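You operate a simulated robot arm through the tools that you are given. There is no shell and no other tool.

Carry out the task below with a simulated robot arm. There is one attempt and no reset: what you move stays moved.

## Task
Put things in order on the green mat of the assembly bench. At the end: the black socket from the green mat of the assembly bench stands on top of the wide grey housing; two of the driver blocks from the green mat of the assembly bench are on the cabinet end of the assembly bench; the white small housing from the green mat of the assembly bench stands where the black socket stood; whatever was shut is shut again. Leave all else as you found it, and nothing knocked over. Set down upright: driver block.

Only the result counts: the job must be done as asked and must still hold three seconds after the hand-in. Knocking over, shifting, dropping, spilling or breaking anything else fails it.

## Robot
A 7-joint arm with a two-finger parallel gripper, fixed in place. Base frame: the origin is at the foot of the arm, x ahead of it, y to its left, z up; the work surface is at about z = 0. Units: m, rad, N and s.
With the tool pointing down near the work surface it reaches from about 0.22 to 0.58 m from the base axis. Its first joint turns from -1.152 to 1.152 rad. Payload 2.5 kg.
The tool frame sits at the grasp point between the pads (the TCP): z along the fingers, y along the line on which they close. The tips reach 0.023 m beyond it. The gripper opens to 0.094 m. The fingers are 0.038 m wide and 0.01 m thick; the gripper's body (0.054 by 0.096 m) begins 0.039 m behind the TCP.
Orientation is that of the tool frame in the base frame, as a unit quaternion [w, x, y, z]. With the fingers straight down and closing along the base's y, the tool's x points along the base's -x, its y along +y and its z along -z.

## Interface
- The arm moves only by the tool arm_command. Its argument "steps" is a list of rows, each a list of 7 numbers: the turn, a rotation vector about the tool's x, y, z in units of 45 degrees (1.0 is 45 degrees), then the shift along the tool's x, y, z in units of 200 mm (1.0 is 200 mm), then the closure, from 0 (fully open) to 1 (shut). In form: [[ax, ay, az, x, y, z, grip], ...]. A call has 1 to 20 rows; each row is the pose to reach, as a shift and turn from the pose commanded when the call began, along the tool's axes at that moment. A call with a number of a shift or a turn outside -1 to 1 is refused whole. Each row takes 0.2 s and may step no farther than 0.05 m and 0.15 rad from the row before; otherwise, or with a gripper value out of range, the whole call is refused. Where a pose cannot be reached the arm comes as near as it can. A force on the tool above 40 N (or 10 N above the force at the start of the call, whichever is more), or a blocked arm, ends the call early, and 0.2 s more pass. The fingers move at their own pace (about 0.108 m/s each) and stop on an object; they squeeze with about 32 N. The grip force told is the motor's: it shows also when the fingers shut on nothing. Time passes only in rows, and 0.2 s behind the last, so rows that repeat a pose let the fingers close. It gives the time, the measured TCP pose, the force on the tool (base axes), the opening and the grip force at its end, in the units of the frame above (readings bear some noise), with the torque about the TCP (base axes, N m) and any sound that the robot's microphone picked up.
- Cameras (640 x 400 px; columns grow to the right, rows downward): "scene" is fixed at [0.1318, -0.4296, 0.5263]; the picture's right is [0.63, -0.78, 0.00], its down [-0.57, -0.46, -0.68] and it looks along [0.53, 0.43, -0.73] (base axes); focal length 310 px, centre (320, 200). "wrist" rides on the gripper at [0.086, 0.016, -0.075] in the tool frame; the picture's right is [-0.18, 0.98, 0.00], its down [-0.58, -0.11, -0.81] and it looks along [-0.79, -0.15, 0.59] (tool axes); focal length 243 px, centre (320, 200). There is no depth. A picture from a camera that has moved, and an enlarged one, comes with that camera's place and axes in the base frame and with its lens.
- capture(camera): a new picture of that camera. No time passes.
- inspect(camera, box): a new picture of the part [left, top, right, bottom] of that camera's present view, enlarged. No time passes.
- finish_job(): hands the job in; it is judged then, once.

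Places have to be worked out from the pictures, the camera data and where the tool is seen. Open the gripper and draw the arm clear of the work before you hand the job in, unless the task says otherwise.

The tools are called after ">>>" as name(argument=value, ...) on one line, values as JSON. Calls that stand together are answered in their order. arm_command: Moves the arm, as the interface text tells. Its arguments: {"type":"object","properties":{"steps":{"type":"array"}},"required":["steps"]} The other tools are called the same way: capture (camera) takes a picture; inspect (camera, box) takes an enlarged picture of a part of a camera's view; finish_job () hands the job in.

At the start:

```text
t: 0.0
ee_pos: [0.4247, -0.1559, 0.2545]
ee_rot: [0.0, 0.0, 1.0, 0.0]
wrist_force: [-0.1, 0.2, 0.5]
torque: [0.04, -0.01, 0.01]
finger_gap: 0.0941
grasp_force: 0.2
```

scene: 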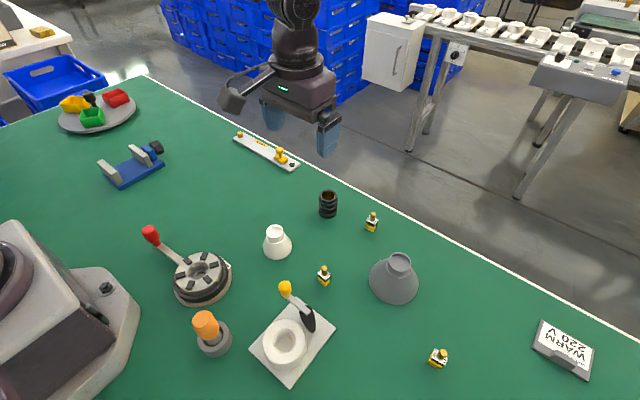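
wrist: 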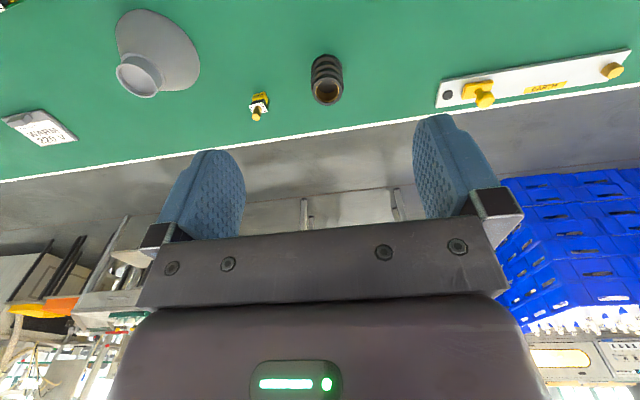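

I'll begin by looking closely at the scene to identify the objects and the "cabinet end".

>>> inspect(camera="scene", box=[220, 170, 460, 320])

>>> inspect(camera="scene", box=[0, 0, 320, 200])

>>> inspect(camera="scene", box=[320, 0, 640, 200])

>>> inspect(camera="scene", box=[400, 250, 640, 400])

>>> inspect(camera="scene", box=[0, 200, 320, 400])

```text
2.67 times, centred on (340, 245) of scene
camera zoom: at [0.1318, -0.4296, 0.5263], right [0.63, -0.78, 0.0], down [-0.57, -0.46, -0.68], along [0.53, 0.43, -0.73], focal length 826 px, centre (267, 80)
```

zoom: 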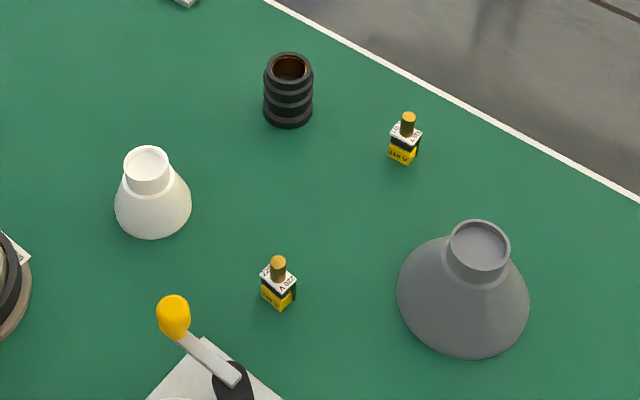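

```text
2.00 times, centred on (160, 100) of scene
camera zoom: at [0.1318, -0.4296, 0.5263], right [0.63, -0.78, 0.0], down [-0.57, -0.46, -0.68], along [0.53, 0.43, -0.73], focal length 620 px, centre (640, 400)
```

zoom: 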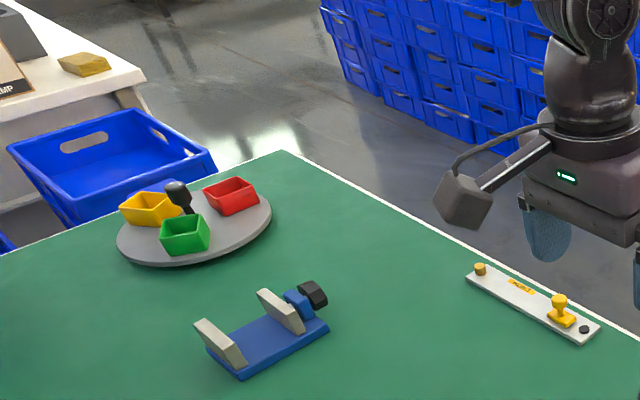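

```text
2.00 times, centred on (480, 100) of scene
camera zoom: at [0.1318, -0.4296, 0.5263], right [0.63, -0.78, 0.0], down [-0.57, -0.46, -0.68], along [0.53, 0.43, -0.73], focal length 620 px, centre (0, 400)
```

zoom: 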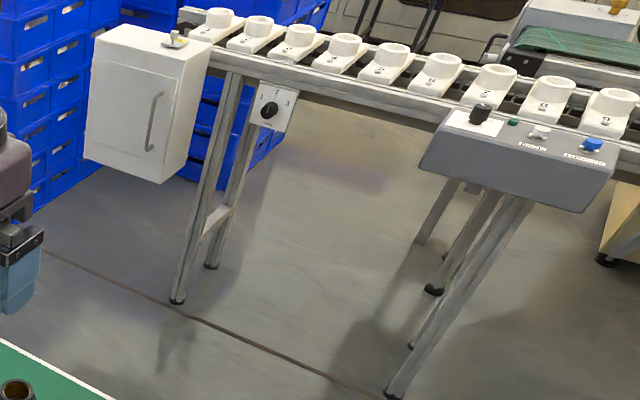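

```text
2.67 times, centred on (520, 325) of scene
camera zoom: at [0.1318, -0.4296, 0.5263], right [0.63, -0.78, 0.0], down [-0.57, -0.46, -0.68], along [0.53, 0.43, -0.73], focal length 826 px, centre (-213, -133)
```

zoom: 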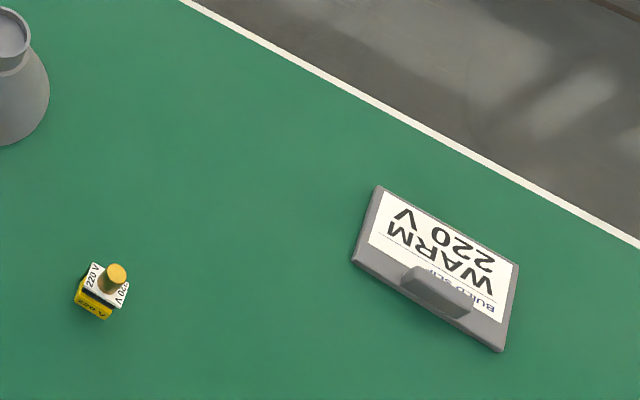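

```text
2.00 times, centred on (160, 300) of scene
camera zoom: at [0.1318, -0.4296, 0.5263], right [0.63, -0.78, 0.0], down [-0.57, -0.46, -0.68], along [0.53, 0.43, -0.73], focal length 620 px, centre (640, 0)
```

zoom: 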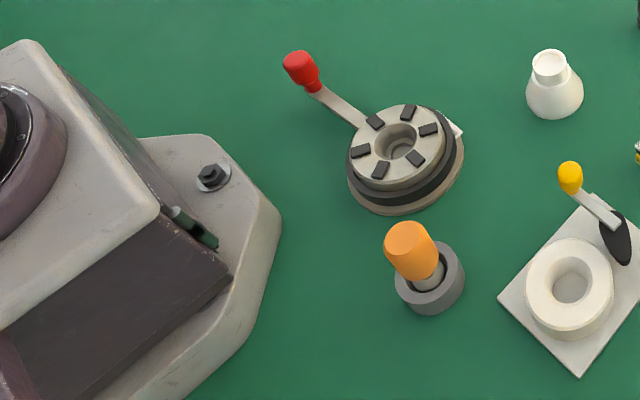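

The scene camera shows the socket, small housing, grey housing and three driver blocks, but the "cabinet" isn't clear as an end of the bench. I'll turn the wrist in place at height to look along the bench in both directions.

>>> arm_command(steps=[[0, 0, 0.18, 0, 0, 0, 0], [0, 0, 0.36, 0, 0, 0, 0], [0, 0, 0.54, 0, 0, 0, 0], [0, 0, 0.72, 0, 0, 0, 0], [0, 0, 0.9, 0, 0, 0, 0], [0, 0, 1.0, 0, 0, 0, 0]])

>>> capture(camera="wrist")

```text
t: 1.4
ee_pos: [0.4229, -0.1552, 0.2545]
ee_rot: [0.0, 0.384, 0.923, 0.001]
wrist_force: [-0.3, -0.2, -0.5]
torque: [0.0, -0.01, 0.04]
finger_gap: 0.0941
grasp_force: 0.1
```

```text
taken
camera wrist: at [0.375, -0.0826, 0.3303], right [0.83, 0.56, 0.0], down [0.33, -0.49, 0.81], along [0.45, -0.67, -0.59], focal length 243 px, centre (320, 200)
```

wrist: 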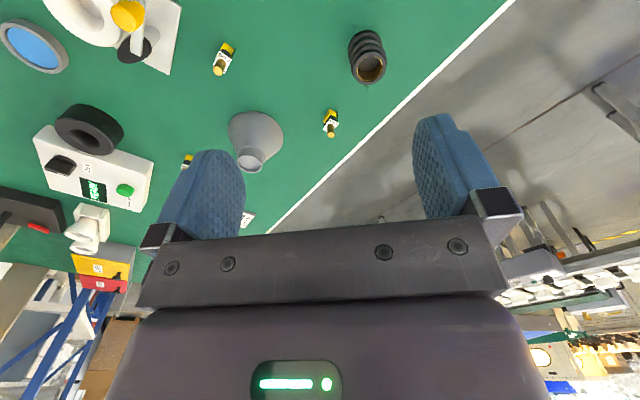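

The wrist picture is upside-down relative to the world (picture down = up), and it now shows more of the right end, with a device and bins. I'll continue turning to face -y.

>>> arm_command(steps=[[0, 0, 0.18, 0, 0, 0, 0], [0, 0, 0.36, 0, 0, 0, 0], [0, 0, 0.54, 0, 0, 0, 0], [0, 0, 0.72, 0, 0, 0, 0], [0, 0, 0.9, 0, 0, 0, 0], [0, 0, 1.0, 0, 0, 0, 0]])

>>> capture(camera="wrist")

>>> inspect(camera="wrist", box=[0, 0, 320, 200])

>>> inspect(camera="wrist", box=[320, 0, 640, 200])

```text
t: 2.8
ee_pos: [0.4244, -0.1557, 0.2556]
ee_rot: [0.0, 0.709, 0.705, -0.001]
wrist_force: [0.7, -0.4, 0.2]
torque: [0.01, -0.01, 0.0]
finger_gap: 0.0935
grasp_force: 0.1
```

```text
taken
camera wrist: at [0.441, -0.07, 0.3298], right [0.98, -0.19, 0.0], down [-0.11, -0.58, 0.81], along [-0.15, -0.79, -0.59], focal length 243 px, centre (320, 200)
```

wrist: 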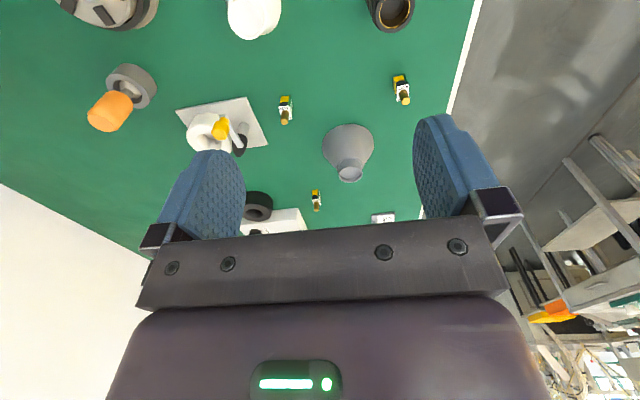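

```text
2.00 times, centred on (160, 100) of wrist
camera zoom: at [0.441, -0.07, 0.3298], right [0.98, -0.19, 0.0], down [-0.11, -0.58, 0.81], along [-0.15, -0.79, -0.59], focal length 485 px, centre (640, 400)
```

zoom: 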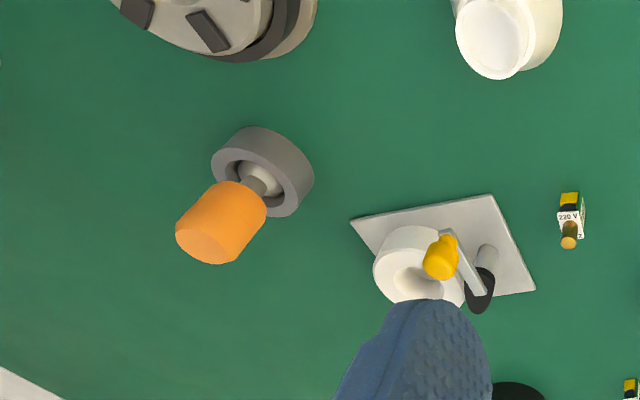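

```text
2.00 times, centred on (480, 100) of wrist
camera zoom: at [0.441, -0.07, 0.3298], right [0.98, -0.19, 0.0], down [-0.11, -0.58, 0.81], along [-0.15, -0.79, -0.59], focal length 485 px, centre (0, 400)
```

zoom: 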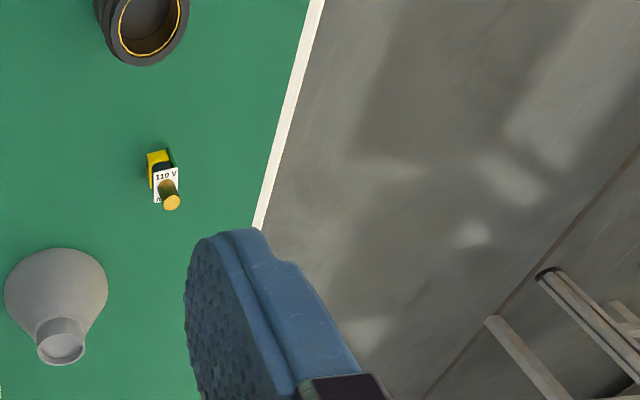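

Some blocks read 220 V and one 110 V. The gripper hides the far right end, so I'll tilt the camera up to view it better.

>>> arm_command(steps=[[0, -0.18, 0, 0, 0, 0, 0], [0, -0.36, 0, 0, 0, 0, 0], [0, -0.54, 0, 0, 0, 0, 0], [0, -0.72, 0, 0, 0, 0, 0]])

>>> capture(camera="wrist")

```text
t: 3.8
ee_pos: [0.4246, -0.1567, 0.2545]
ee_rot: [0.198, 0.679, 0.679, -0.198]
wrist_force: [-0.3, -0.3, 0.7]
torque: [-0.03, -0.02, 0.0]
finger_gap: 0.0941
grasp_force: 0.1
```

```text
taken
camera wrist: at [0.4404, -0.0438, 0.2714], right [0.98, -0.16, 0.1], down [-0.11, -0.06, 0.99], along [-0.15, -0.99, -0.07], focal length 243 px, centre (320, 200)
```

wrist: 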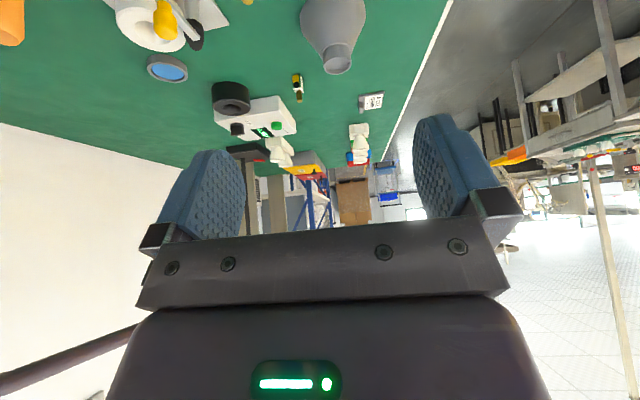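

>>> inspect(camera="wrist", box=[200, 60, 440, 240])

>>> inspect(camera="wrist", box=[0, 0, 320, 200])

```text
2.22 times, centred on (320, 150) of wrist
camera zoom: at [0.4404, -0.0438, 0.2714], right [0.98, -0.16, 0.1], down [-0.11, -0.06, 0.99], along [-0.15, -0.99, -0.07], focal length 539 px, centre (320, 311)
```

zoom: 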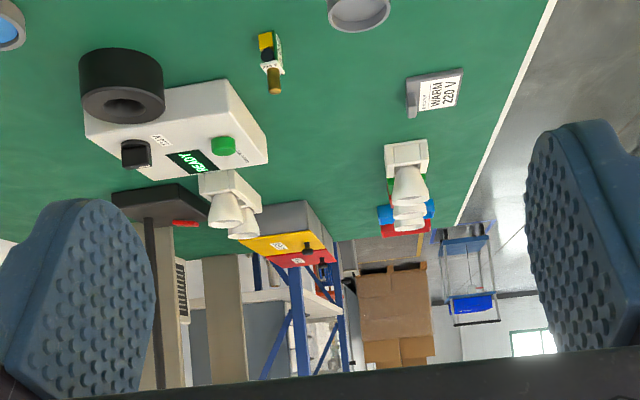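

```text
2.00 times, centred on (160, 100) of wrist
camera zoom: at [0.4404, -0.0438, 0.2714], right [0.98, -0.16, 0.1], down [-0.11, -0.06, 0.99], along [-0.15, -0.99, -0.07], focal length 485 px, centre (640, 400)
```

zoom: 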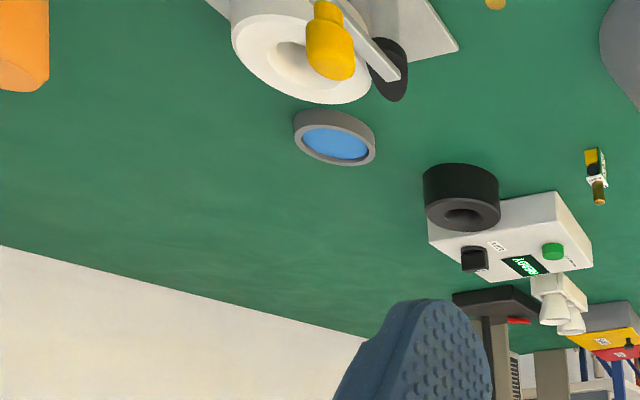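

The right end has a control box, column, fixtures and racks but no evident cabinet. Now I'll tilt back and turn the other way to look at the left (+y) end.

>>> arm_command(steps=[[0, 0.18, 0, 0, 0, 0, 0], [0, 0.36, 0, 0, 0, 0, 0], [0, 0.54, 0, 0, 0, 0, 0], [0, 0.72, 0, 0, 0, 0, 0]])

>>> arm_command(steps=[[0, 0, -0.18, 0, 0, 0, 0], [0, 0, -0.36, 0, 0, 0, 0], [0, 0, -0.54, 0, 0, 0, 0], [0, 0, -0.72, 0, 0, 0, 0], [0, 0, -0.9, 0, 0, 0, 0], [0, 0, -1.0, 0, 0, 0, 0]])

>>> arm_command(steps=[[0, 0, -0.18, 0, 0, 0, 0], [0, 0, -0.36, 0, 0, 0, 0], [0, 0, -0.54, 0, 0, 0, 0], [0, 0, -0.72, 0, 0, 0, 0], [0, 0, -0.9, 0, 0, 0, 0], [0, 0, -1.0, 0, 0, 0, 0]])

>>> arm_command(steps=[[0, 0, -0.18, 0, 0, 0, 0], [0, 0, -0.36, 0, 0, 0, 0], [0, 0, -0.54, 0, 0, 0, 0], [0, 0, -0.72, 0, 0, 0, 0], [0, 0, -0.9, 0, 0, 0, 0], [0, 0, -1.0, 0, 0, 0, 0]])

>>> capture(camera="wrist")

```text
t: 4.8
ee_pos: [0.4235, -0.1557, 0.2543]
ee_rot: [-0.001, 0.707, 0.707, 0.001]
wrist_force: [-0.5, 0.7, 0.2]
torque: [0.0, 0.0, -0.02]
finger_gap: 0.0939
grasp_force: 0.1
```

```text
t: 6.2
ee_pos: [0.4241, -0.1564, 0.2533]
ee_rot: [0.0, 0.381, 0.924, 0.0]
wrist_force: [0.4, -0.6, 0.7]
torque: [0.0, 0.01, -0.04]
finger_gap: 0.0938
grasp_force: 0.1
```

```text
t: 7.6
ee_pos: [0.424, -0.155, 0.2546]
ee_rot: [0.0, 0.0, 1.0, 0.0]
wrist_force: [0.4, 0.5, 0.8]
torque: [0.0, 0.0, 0.0]
finger_gap: 0.0939
grasp_force: 0.0
```

```text
t: 9.0
ee_pos: [0.4248, -0.1551, 0.2547]
ee_rot: [0.0, -0.384, 0.923, 0.0]
wrist_force: [0.6, 0.2, -0.6]
torque: [0.01, 0.0, 0.01]
finger_gap: 0.0939
grasp_force: 0.0
```

```text
taken
camera wrist: at [0.3523, -0.2066, 0.3295], right [-0.57, 0.82, 0.0], down [0.49, 0.33, 0.81], along [0.66, 0.46, -0.59], focal length 243 px, centre (320, 200)
```

wrist: 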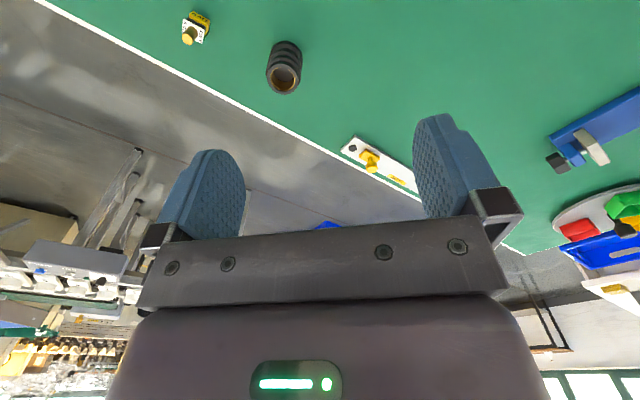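

Continuing the turn to face +y and tilting the camera up there to see the left end.

>>> arm_command(steps=[[0, 0, -0.18, 0, 0, 0, 0], [0, 0, -0.36, 0, 0, 0, 0], [0, 0, -0.54, 0, 0, 0, 0], [0, 0, -0.72, 0, 0, 0, 0], [0, 0, -0.9, 0, 0, 0, 0], [0, 0, -1.0, 0, 0, 0, 0]])

>>> arm_command(steps=[[0, -0.18, 0, 0, 0, 0, 0], [0, -0.36, 0, 0, 0, 0, 0], [0, -0.54, 0, 0, 0, 0, 0], [0, -0.72, 0, 0, 0, 0, 0]])

>>> capture(camera="wrist")

>>> inspect(camera="wrist", box=[180, 0, 640, 260])

```text
t: 10.4
ee_pos: [0.4249, -0.1575, 0.2542]
ee_rot: [0.0, 0.708, -0.707, 0.0]
wrist_force: [0.0, -0.6, -0.1]
torque: [0.02, -0.05, 0.04]
finger_gap: 0.094
grasp_force: 0.1
```

```text
t: 11.4
ee_pos: [0.4245, -0.1571, 0.2541]
ee_rot: [-0.197, 0.679, -0.678, -0.198]
wrist_force: [0.0, 0.7, -0.4]
torque: [0.0, 0.01, 0.01]
finger_gap: 0.094
grasp_force: 0.1
```

```text
taken
camera wrist: at [0.4081, -0.2695, 0.272], right [-0.98, 0.16, 0.1], down [0.11, 0.06, 0.99], along [0.15, 0.99, -0.07], focal length 243 px, centre (320, 200)
```

wrist: 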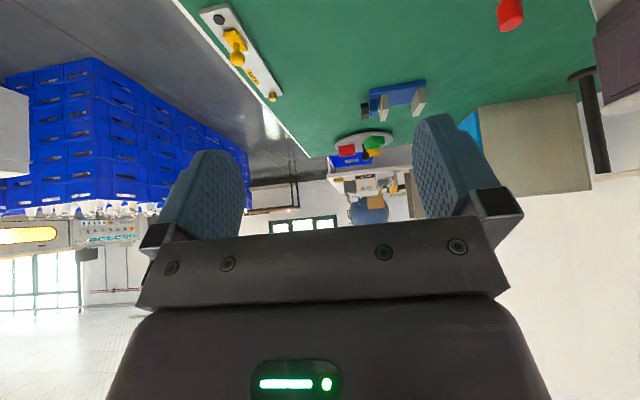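

```text
1.39 times, centred on (410, 130) of wrist
camera zoom: at [0.4081, -0.2695, 0.272], right [-0.98, 0.16, 0.1], down [0.11, 0.06, 0.99], along [0.15, 0.99, -0.07], focal length 338 px, centre (195, 297)
```

zoom: 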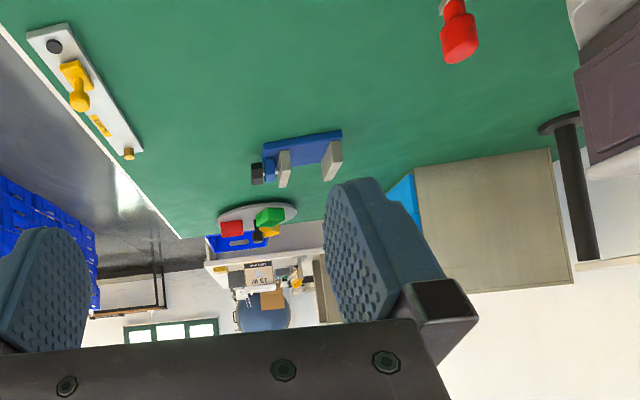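

A big box standing on the bench at the left (+y) end, back toward the arm's base, looks like a cabinet. Let me enlarge it.

>>> inspect(camera="wrist", box=[430, 60, 640, 220])

>>> inspect(camera="wrist", box=[300, 100, 430, 230])

>>> capture(camera="scene")

```text
2.50 times, centred on (535, 140) of wrist
camera zoom: at [0.4081, -0.2695, 0.272], right [-0.98, 0.16, 0.1], down [0.11, 0.06, 0.99], along [0.15, 0.99, -0.07], focal length 606 px, centre (-218, 350)
```

zoom: 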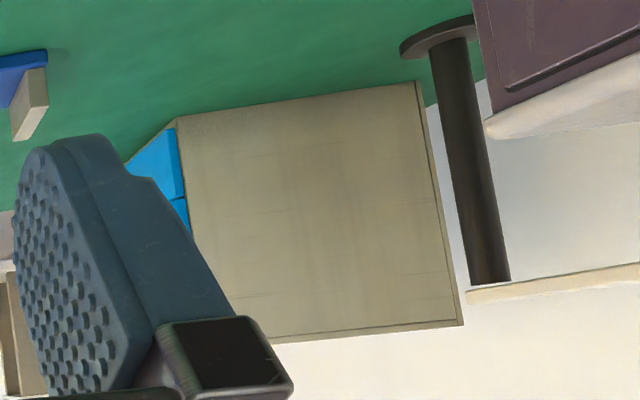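

```text
3.08 times, centred on (365, 165) of wrist
camera zoom: at [0.4081, -0.2695, 0.272], right [-0.98, 0.16, 0.1], down [0.11, 0.06, 0.99], along [0.15, 0.99, -0.07], focal length 746 px, centre (182, 308)
```

zoom: 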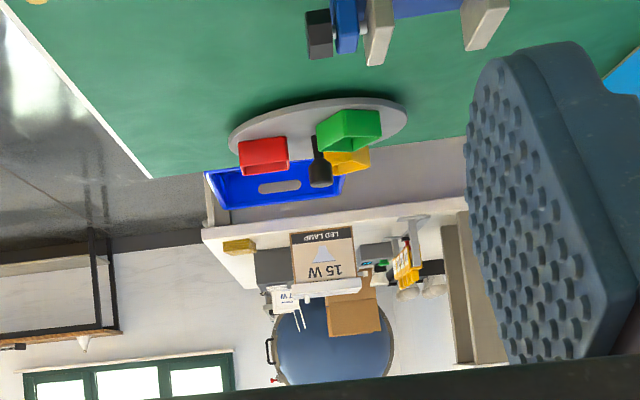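

```text
taken
```

scene: 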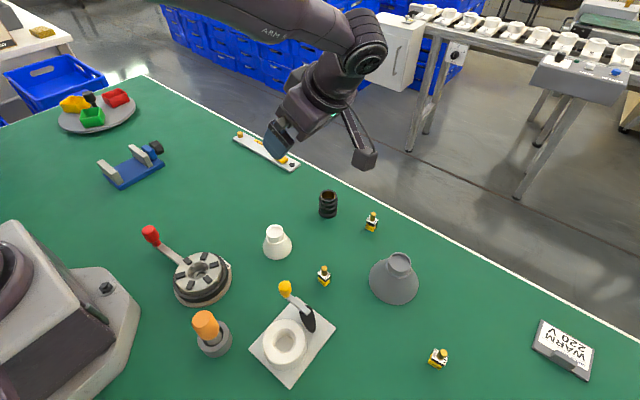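

The box is a small-parts cabinet with blue drawers standing at the bench's +y (left) end, so the "cabinet end" is the left end. I'll turn the tool back to its starting orientation, then move in to localise the socket.

>>> arm_command(steps=[[0, 0.18, 0, 0, 0, 0, 0], [0, 0.36, 0, 0, 0, 0, 0], [0, 0.54, 0, 0, 0, 0, 0], [0, 0.72, 0, 0, 0, 0, 0]])

>>> arm_command(steps=[[0, 0, 0.18, 0, 0, 0, 0], [0, 0, 0.36, 0, 0, 0, 0], [0, 0, 0.54, 0, 0, 0, 0], [0, 0, 0.72, 0, 0, 0, 0], [0, 0, 0.9, 0, 0, 0, 0], [0, 0, 1.0, 0, 0, 0, 0]])

>>> arm_command(steps=[[0, 0, 0.18, 0, 0, 0, 0], [0, 0, 0.36, 0, 0, 0, 0], [0, 0, 0.54, 0, 0, 0, 0], [0, 0, 0.72, 0, 0, 0, 0], [0, 0, 0.9, 0, 0, 0, 0], [0, 0, 1.0, 0, 0, 0, 0]])

>>> capture(camera="wrist")

```text
t: 12.4
ee_pos: [0.4236, -0.1565, 0.2544]
ee_rot: [0.001, -0.706, 0.708, -0.001]
wrist_force: [-0.3, -0.6, 0.0]
torque: [0.01, 0.03, 0.0]
finger_gap: 0.0937
grasp_force: 0.1
```

```text
t: 13.8
ee_pos: [0.4219, -0.1545, 0.2539]
ee_rot: [0.0, -0.381, 0.925, 0.0]
wrist_force: [-0.5, -0.6, -0.4]
torque: [-0.01, 0.01, 0.03]
finger_gap: 0.094
grasp_force: 0.1
```

```text
t: 15.2
ee_pos: [0.4231, -0.1548, 0.2541]
ee_rot: [0.001, 0.002, 1.0, 0.0]
wrist_force: [-0.3, 0.9, 0.2]
torque: [-0.01, 0.02, 0.02]
finger_gap: 0.0939
grasp_force: 0.0
```

```text
taken
camera wrist: at [0.3369, -0.1398, 0.3305], right [0.19, 0.98, 0.0], down [0.58, -0.11, 0.81], along [0.79, -0.15, -0.59], focal length 243 px, centre (320, 200)
```

wrist: 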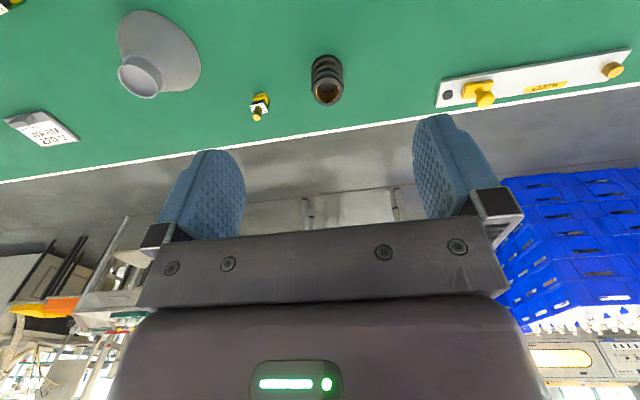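

The wrist and scene views agree: socket at about (0.490, -0.158), grey housing at about (0.431, -0.358), 110 V block at about (0.52, -0.257). I'll move above the socket at z≈0.19 for a closer look.

>>> arm_command(steps=[[0, 0, 0, -0.08, 0, 0.08, 0], [0, 0, 0, -0.16, -0.005, 0.16, 0], [0, 0, 0, -0.24, -0.01, 0.24, 0], [0, 0, 0, -0.3265, -0.01, 0.3225, 0], [0, 0, 0, -0.3265, -0.01, 0.3225, 0]])

>>> capture(camera="wrist")

>>> capture(camera="scene")

```text
t: 16.4
ee_pos: [0.4884, -0.157, 0.19]
ee_rot: [0.0, 0.0, 1.0, 0.001]
wrist_force: [0.2, -0.6, 0.9]
torque: [0.0, 0.04, -0.02]
finger_gap: 0.0939
grasp_force: 0.1
```

```text
taken
camera wrist: at [0.402, -0.1418, 0.2655], right [0.18, 0.98, 0.0], down [0.58, -0.11, 0.81], along [0.79, -0.15, -0.59], focal length 243 px, centre (320, 200)
```

wrist: 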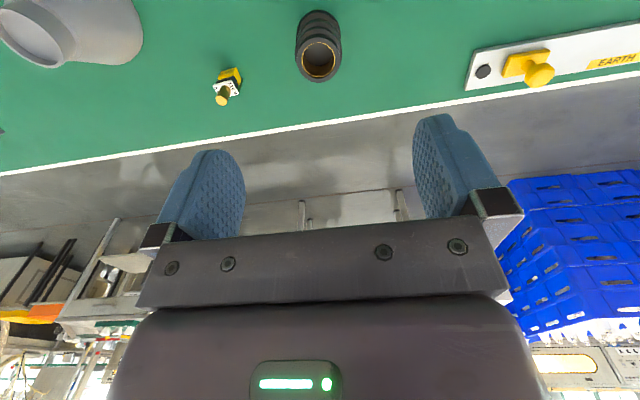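

```text
taken
```

scene: 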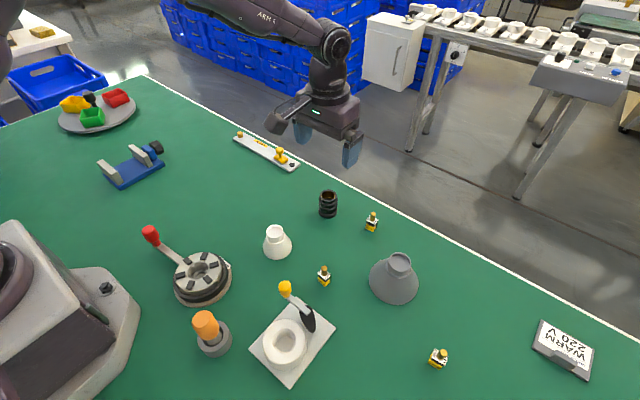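

The socket is just below the gripper. I'll enlarge both views to fix its center and radius precisely.

>>> inspect(camera="wrist", box=[240, 0, 400, 100])

>>> inspect(camera="scene", box=[280, 175, 376, 235])

>>> inspect(camera="wrist", box=[0, 0, 260, 160])

>>> inspect(camera="scene", box=[350, 230, 446, 310])

```text
4.00 times, centred on (320, 50) of wrist
camera zoom: at [0.402, -0.1418, 0.2655], right [0.18, 0.98, 0.0], down [0.58, -0.11, 0.81], along [0.79, -0.15, -0.59], focal length 970 px, centre (320, 800)
```

zoom: 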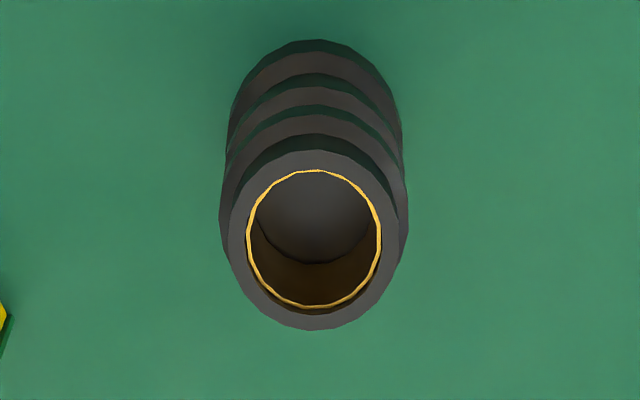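

```text
6.67 times, centred on (328, 205) of scene
camera zoom: at [0.1318, -0.4296, 0.5263], right [0.63, -0.78, 0.0], down [-0.57, -0.46, -0.68], along [0.53, 0.43, -0.73], focal length 2066 px, centre (267, 167)
```

zoom: 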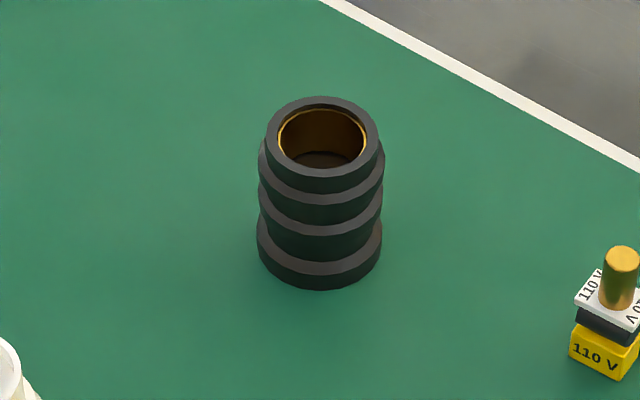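

```text
2.46 times, centred on (130, 80) of wrist
camera zoom: at [0.402, -0.1418, 0.2655], right [0.18, 0.98, 0.0], down [0.58, -0.11, 0.81], along [0.79, -0.15, -0.59], focal length 597 px, centre (788, 495)
```

zoom: 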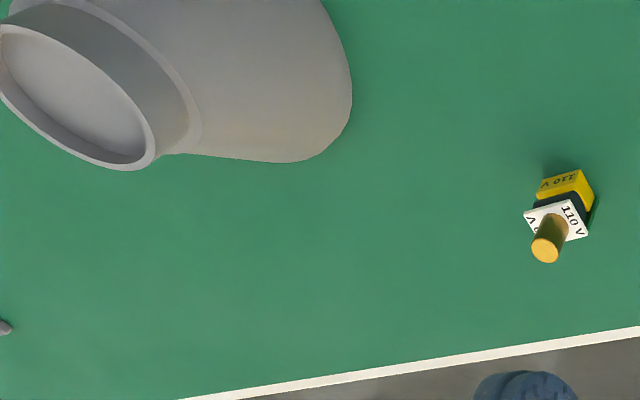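

```text
5.00 times, centred on (398, 270) of scene
camera zoom: at [0.1318, -0.4296, 0.5263], right [0.63, -0.78, 0.0], down [-0.57, -0.46, -0.68], along [0.53, 0.43, -0.73], focal length 1549 px, centre (-70, -150)
```

zoom: 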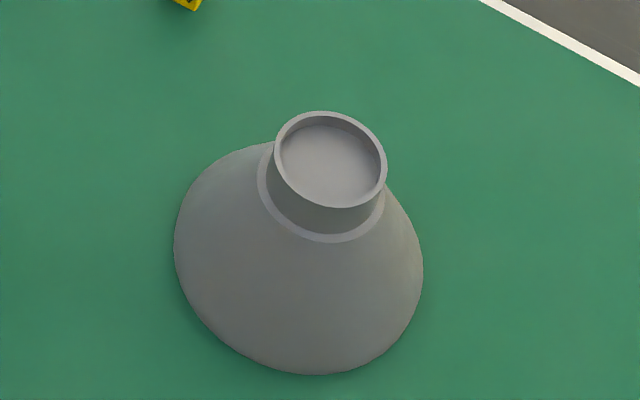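

I judge the socket at about (0.498, -0.1595), radius ≈0.021, height ≈0.052. I'll move over it and descend to z≈0.10 (tips still above its top) and check alignment.

>>> arm_command(steps=[[0, 0, 0, -0.02, -0.004, 0.15, 0], [0, 0, 0, -0.04, -0.008, 0.3, 0], [0, 0, 0, -0.04, -0.008, 0.45, 0], [0, 0, 0, -0.04, -0.008, 0.45, 0]])

>>> capture(camera="wrist")

>>> inspect(camera="scene", box=[260, 130, 420, 230])

```text
t: 17.4
ee_pos: [0.4976, -0.1591, 0.101]
ee_rot: [0.0, 0.0, 1.0, 0.0]
wrist_force: [-0.5, -0.5, 0.1]
torque: [0.01, -0.04, -0.01]
finger_gap: 0.0941
grasp_force: 0.0
```

```text
taken
camera wrist: at [0.4107, -0.1427, 0.1757], right [0.18, 0.98, 0.0], down [0.58, -0.11, 0.81], along [0.79, -0.15, -0.59], focal length 243 px, centre (320, 200)
```

wrist: 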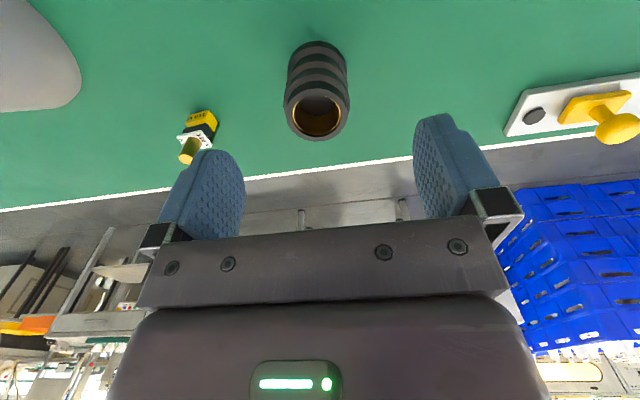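

```text
4.00 times, centred on (340, 180) of scene
camera zoom: at [0.1318, -0.4296, 0.5263], right [0.63, -0.78, 0.0], down [-0.57, -0.46, -0.68], along [0.53, 0.43, -0.73], focal length 1240 px, centre (240, 280)
```

zoom: 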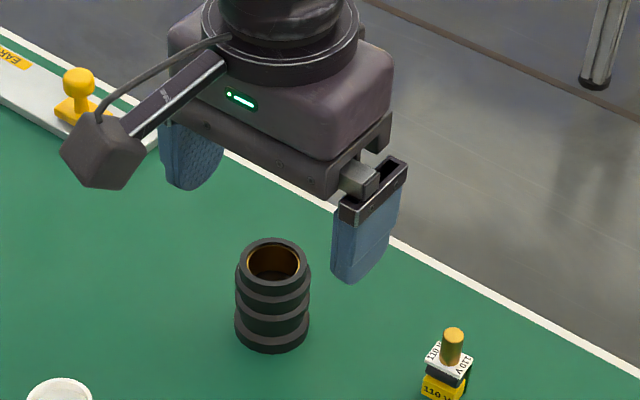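

The rim appears at column ~317 and row ~116, so X is right and Y is about 2 mm more negative (≈ -0.161). I'll shift slightly, descend to z = 0.035 and close.

>>> arm_command(steps=[[0, 0, 0, 0, -0.008, 0.08, 0], [0, 0, 0, 0, -0.008, 0.16, 0], [0, 0, 0, 0, -0.008, 0.24, 0], [0, 0, 0, 0, -0.008, 0.325, 0], [0, 0, 0, 0, -0.008, 0.325, 0]])

>>> capture(camera="wrist")

>>> inspect(camera="scene", box=[260, 130, 420, 230])

```text
t: 18.6
ee_pos: [0.4982, -0.1611, 0.0349]
ee_rot: [0.0, 0.0, 1.0, 0.0]
wrist_force: [0.2, -0.4, 0.6]
torque: [0.02, -0.01, -0.01]
finger_gap: 0.094
grasp_force: 0.2
```

```text
taken
camera wrist: at [0.411, -0.1452, 0.1103], right [0.18, 0.98, 0.0], down [0.58, -0.11, 0.81], along [0.79, -0.15, -0.59], focal length 243 px, centre (320, 200)
```

wrist: 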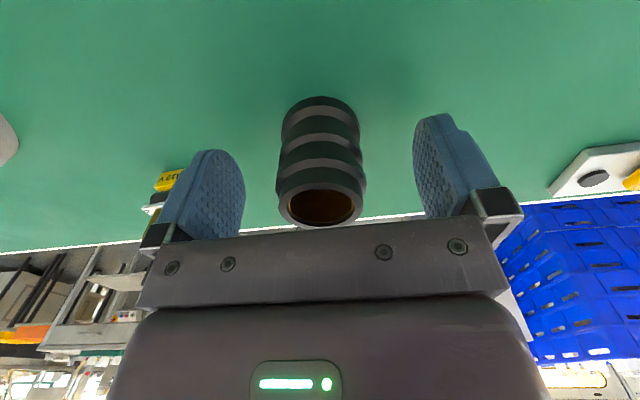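

```text
4.00 times, centred on (340, 180) of scene
camera zoom: at [0.1318, -0.4296, 0.5263], right [0.63, -0.78, 0.0], down [-0.57, -0.46, -0.68], along [0.53, 0.43, -0.73], focal length 1240 px, centre (240, 280)
```

zoom: 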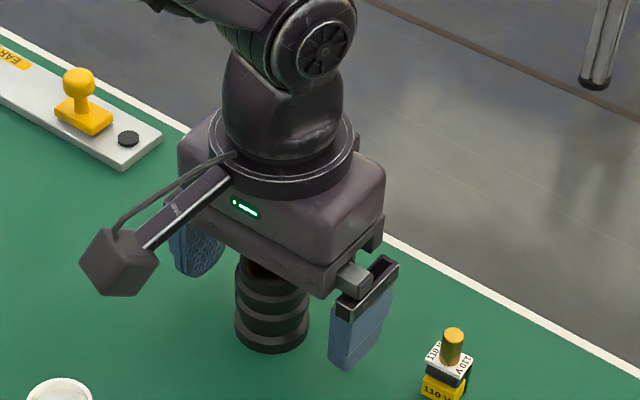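

The socket sits centered between the fingers, so its original spot is (0.498, -0.161). Closing the gripper now.

>>> arm_command(steps=[[0, 0, 0, 0, 0, 0, 1], [0, 0, 0, 0, 0, 0, 1], [0, 0, 0, 0, 0, 0, 1], [0, 0, 0, 0, 0, 0, 1]])

>>> capture(camera="wrist")

```text
t: 19.6
ee_pos: [0.4969, -0.161, 0.0348]
ee_rot: [0.0, 0.001, 1.0, 0.0]
wrist_force: [0.5, 0.4, 0.5]
torque: [-0.03, 0.02, 0.02]
finger_gap: 0.0392
grasp_force: 32.2
```

```text
taken
camera wrist: at [0.4109, -0.1451, 0.1104], right [0.18, 0.98, 0.0], down [0.58, -0.11, 0.81], along [0.79, -0.15, -0.59], focal length 243 px, centre (320, 200)
```

wrist: 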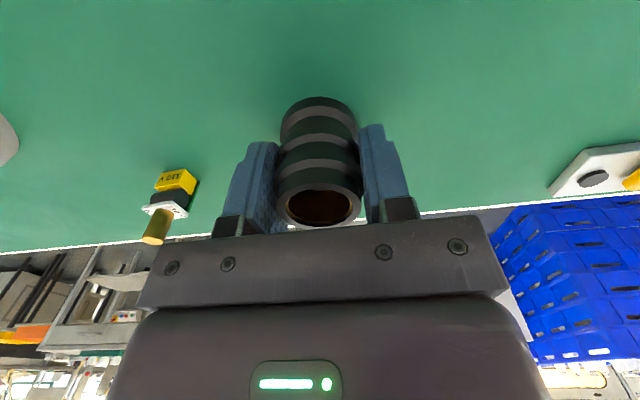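

The socket is gripped (gap 0.039 m). Lifting straight up to z≈0.195.

>>> arm_command(steps=[[0, 0, 0, 0, 0, -0.06, 1], [0, 0, 0, 0, 0, -0.2, 1], [0, 0, 0, 0, 0, -0.4, 1], [0, 0, 0, 0, 0, -0.6, 1], [0, 0, 0, 0, 0, -0.8, 1]])

>>> capture(camera="wrist")

>>> capture(camera="scene")

```text
t: 20.8
ee_pos: [0.4973, -0.1612, 0.1931]
ee_rot: [0.0, -0.001, 1.0, 0.0]
wrist_force: [0.5, 0.8, -0.9]
torque: [0.03, 0.0, 0.0]
finger_gap: 0.0396
grasp_force: 32.4
```

```text
taken
camera wrist: at [0.4102, -0.1447, 0.2684], right [0.18, 0.98, 0.0], down [0.58, -0.11, 0.81], along [0.79, -0.15, -0.59], focal length 243 px, centre (320, 200)
```

wrist: 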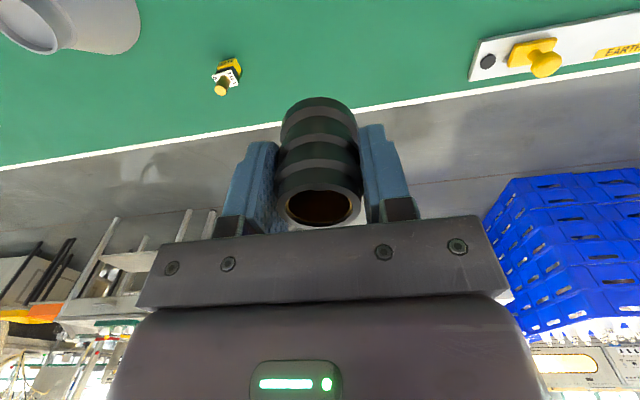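

```text
taken
```

scene: 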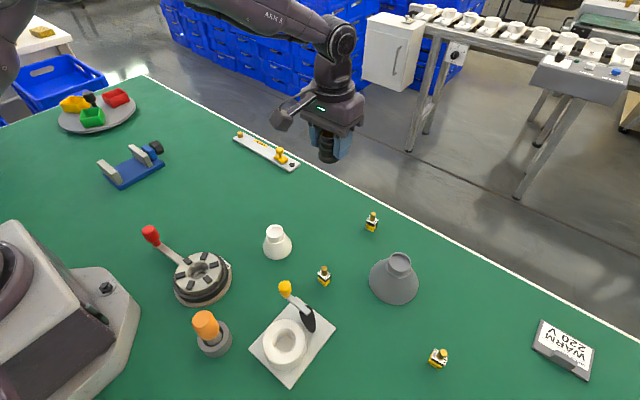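

The socket is lifted cleanly. Now I carry it at height over toward the grey housing at about (0.435, -0.358).

>>> arm_command(steps=[[0, 0, 0, 0.05, -0.16, 0, 1], [0, 0, 0, 0.1, -0.32, 0, 1], [0, 0, 0, 0.15, -0.48, 0, 1], [0, 0, 0, 0.21, -0.66, 0, 1], [0, 0, 0, 0.265, -0.83, 0, 1], [0, 0, 0, 0.315, -0.98, 0, 1], [0, 0, 0, 0.315, -0.98, 0, 1]])

>>> capture(camera="wrist")

>>> capture(camera="scene")

```text
t: 22.4
ee_pos: [0.4337, -0.3558, 0.1954]
ee_rot: [0.0, 0.001, 1.0, -0.001]
wrist_force: [0.0, -0.8, 0.1]
torque: [0.02, 0.0, 0.04]
finger_gap: 0.0392
grasp_force: 32.3
```

```text
taken
camera wrist: at [0.3467, -0.341, 0.2707], right [0.18, 0.98, 0.0], down [0.58, -0.11, 0.81], along [0.79, -0.15, -0.59], focal length 243 px, centre (320, 200)
```

wrist: 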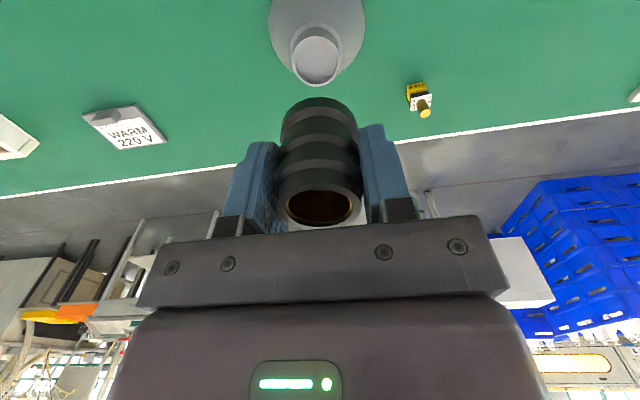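

```text
taken
```

scene: 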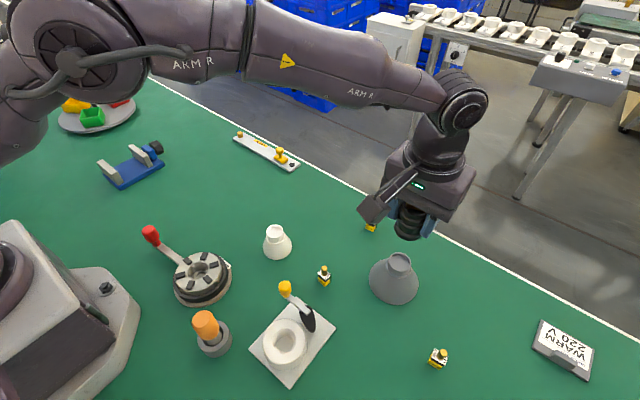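

>>> inspect(camera="wrist", box=[240, 0, 400, 100])

>>> inspect(camera="scene", box=[340, 180, 468, 310])

```text
4.00 times, centred on (320, 50) of wrist
camera zoom: at [0.3467, -0.341, 0.2707], right [0.18, 0.98, 0.0], down [0.58, -0.11, 0.81], along [0.79, -0.15, -0.59], focal length 970 px, centre (320, 800)
```

zoom: 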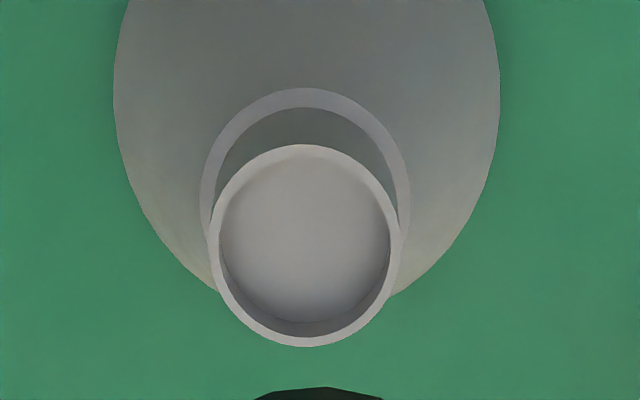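

```text
3.08 times, centred on (404, 245) of scene
camera zoom: at [0.1318, -0.4297, 0.5263], right [0.63, -0.78, 0.0], down [-0.57, -0.46, -0.68], along [0.53, 0.43, -0.73], focal length 954 px, centre (62, 62)
```

zoom: 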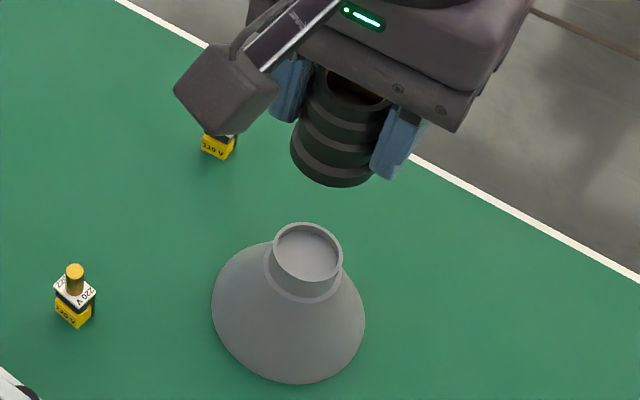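

From the wrist view the housing's rim (outer radius ≈0.019) is at about (0.4365, -0.3604), top near z≈0.07. I'll correct the position and lower to TCP z=0.13 (socket bottom ≈0.095) to check.

>>> arm_command(steps=[[0, 0, 0, -0.0075, -0.017, 0.0, 1], [0, 0, 0, -0.0075, -0.017, 0.11, 1], [0, 0, 0, -0.0075, -0.017, 0.22, 1], [0, 0, 0, -0.0075, -0.017, 0.325, 1], [0, 0, 0, -0.0075, -0.017, 0.325, 1]])

>>> inspect(camera="wrist", box=[220, 20, 420, 240])

>>> inspect(camera="scene", box=[340, 180, 468, 310])

```text
t: 23.6
ee_pos: [0.4334, -0.3606, 0.1295]
ee_rot: [0.0, 0.0, 1.0, 0.0]
wrist_force: [-0.1, 0.4, -0.7]
torque: [0.01, -0.02, -0.02]
finger_gap: 0.0395
grasp_force: 31.9
```

```text
1.82 times, centred on (320, 130) of wrist
camera zoom: at [0.3472, -0.3449, 0.2056], right [0.18, 0.98, 0.0], down [0.58, -0.11, 0.81], along [0.79, -0.15, -0.59], focal length 441 px, centre (320, 327)
```

zoom: 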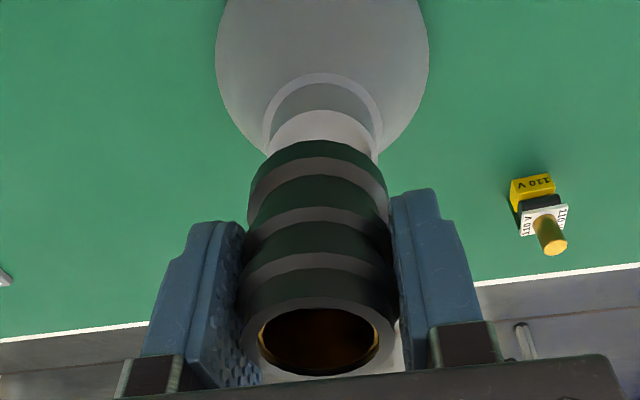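

```text
3.08 times, centred on (404, 245) of scene
camera zoom: at [0.1318, -0.4296, 0.5263], right [0.63, -0.78, 0.0], down [-0.57, -0.46, -0.68], along [0.53, 0.43, -0.73], focal length 954 px, centre (62, 62)
```

zoom: 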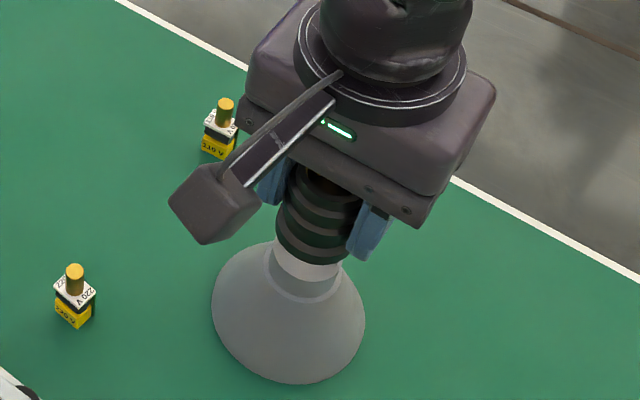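

Y alignment is within ~1–2 mm (I'll nudge +1.5 mm). I'll lower in small steps and let the contact force tell me the housing's exact height.

>>> arm_command(steps=[[0, 0, 0, 0, 0.007, 0.03, 1], [0, 0, 0, 0, 0.007, 0.05, 1], [0, 0, 0, 0, 0.007, 0.06, 1], [0, 0, 0, 0, 0.007, 0.07, 1], [0, 0, 0, 0, 0.007, 0.07, 1]])

>>> inspect(camera="scene", box=[360, 210, 440, 300])

>>> inspect(camera="wrist", box=[220, 20, 420, 240])

```text
t: 24.8
ee_pos: [0.435, -0.3602, 0.1158]
ee_rot: [0.0, 0.0, 1.0, 0.0]
wrist_force: [-1.6, 0.4, -0.6]
torque: [0.01, -0.02, 0.0]
finger_gap: 0.0393
grasp_force: 32.0
```

```text
4.44 times, centred on (400, 255) of scene
camera zoom: at [0.1318, -0.4296, 0.5263], right [0.63, -0.78, 0.0], down [-0.57, -0.46, -0.68], along [0.53, 0.43, -0.73], focal length 1377 px, centre (-36, -44)
```

zoom: 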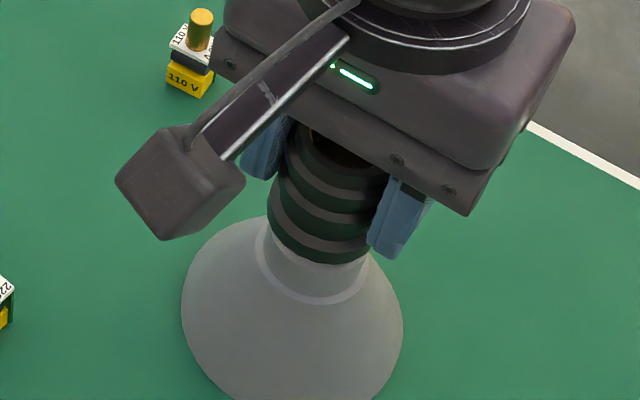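

```text
1.82 times, centred on (320, 130) of wrist
camera zoom: at [0.3493, -0.3437, 0.1914], right [0.18, 0.98, 0.0], down [0.58, -0.11, 0.81], along [0.79, -0.15, -0.59], focal length 441 px, centre (320, 327)
```

zoom: 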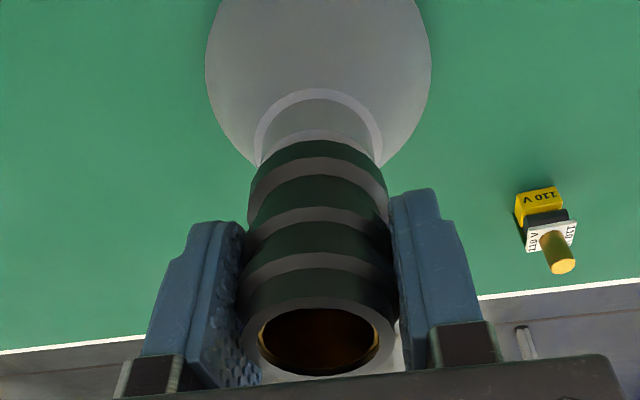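

No contact yet at socket bottom ≈0.081. Let me enlarge to see the gap between the socket and the rim.

>>> inspect(camera="wrist", box=[270, 55, 370, 118])

>>> inspect(camera="scene", box=[375, 235, 425, 275])

```text
6.35 times, centred on (320, 86) of wrist
camera zoom: at [0.3493, -0.3437, 0.1914], right [0.18, 0.98, 0.0], down [0.58, -0.11, 0.81], along [0.79, -0.15, -0.59], focal length 1540 px, centre (320, 921)
```

zoom: 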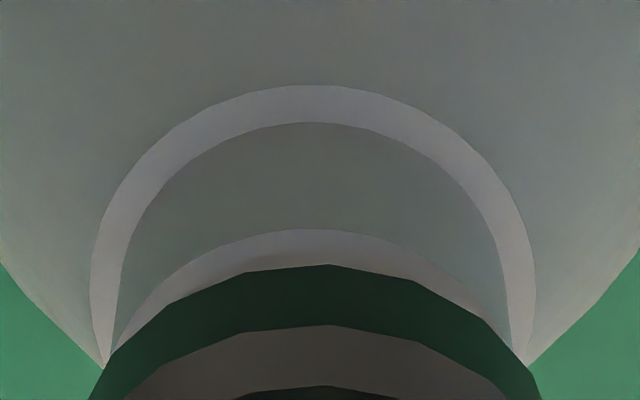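

```text
10.00 times, centred on (400, 255) of scene
camera zoom: at [0.1318, -0.4296, 0.5263], right [0.63, -0.78, 0.0], down [-0.57, -0.46, -0.68], along [0.53, 0.43, -0.73], focal length 3099 px, centre (-480, -350)
```

zoom: 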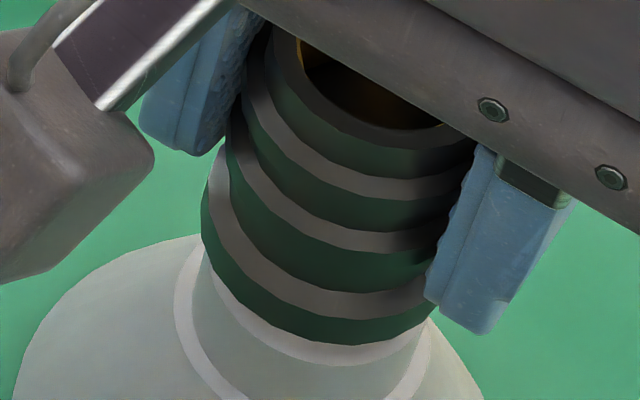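

The rim looks to be at z≈0.075, x≈0.4335; the socket bottom is ~6 mm above it. I'll shift x by -1.5 mm and lower in fine steps until contact.

>>> arm_command(steps=[[0, 0, 0, 0.0075, 0, 0.0, 1], [0, 0, 0, 0.0075, 0, 0.01, 1], [0, 0, 0, 0.0075, 0, 0.02, 1], [0, 0, 0, 0.0075, 0, 0.0275, 1], [0, 0, 0, 0.0075, 0, 0.0325, 1], [0, 0, 0, 0.0075, 0, 0.0375, 1]])

>>> inspect(camera="wrist", box=[270, 55, 370, 118])

>>> inspect(camera="scene", box=[375, 235, 425, 275])

```text
t: 26.2
ee_pos: [0.4327, -0.3587, 0.1074]
ee_rot: [0.0, 0.0, 1.0, 0.0]
wrist_force: [-0.1, -0.7, -0.2]
torque: [0.0, 0.03, 0.0]
finger_gap: 0.0395
grasp_force: 32.5
```

```text
6.35 times, centred on (320, 86) of wrist
camera zoom: at [0.3475, -0.3433, 0.1834], right [0.18, 0.98, 0.0], down [0.58, -0.11, 0.81], along [0.79, -0.15, -0.59], focal length 1540 px, centre (320, 921)
```

zoom: 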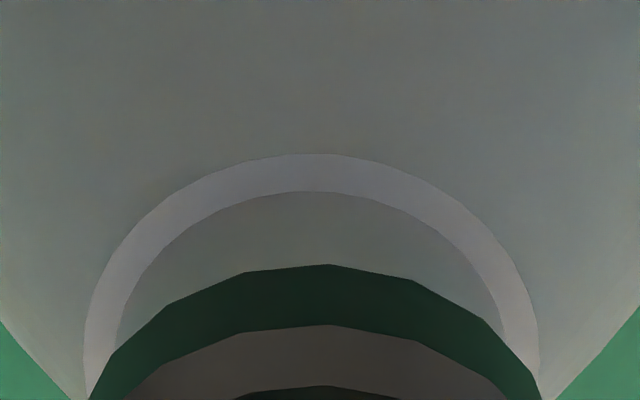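

```text
10.00 times, centred on (400, 255) of scene
camera zoom: at [0.1318, -0.4296, 0.5263], right [0.63, -0.78, 0.0], down [-0.57, -0.46, -0.68], along [0.53, 0.43, -0.73], focal length 3099 px, centre (-480, -350)
```

zoom: 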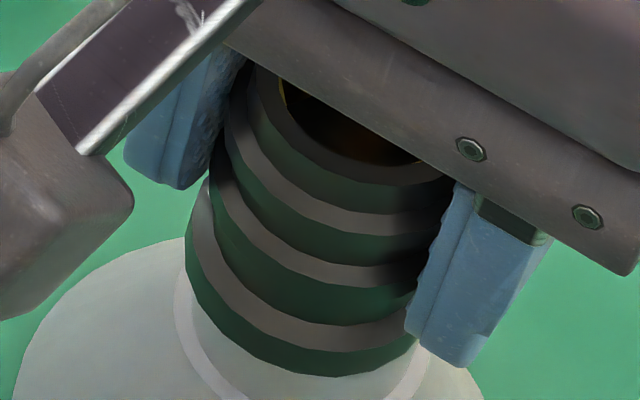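

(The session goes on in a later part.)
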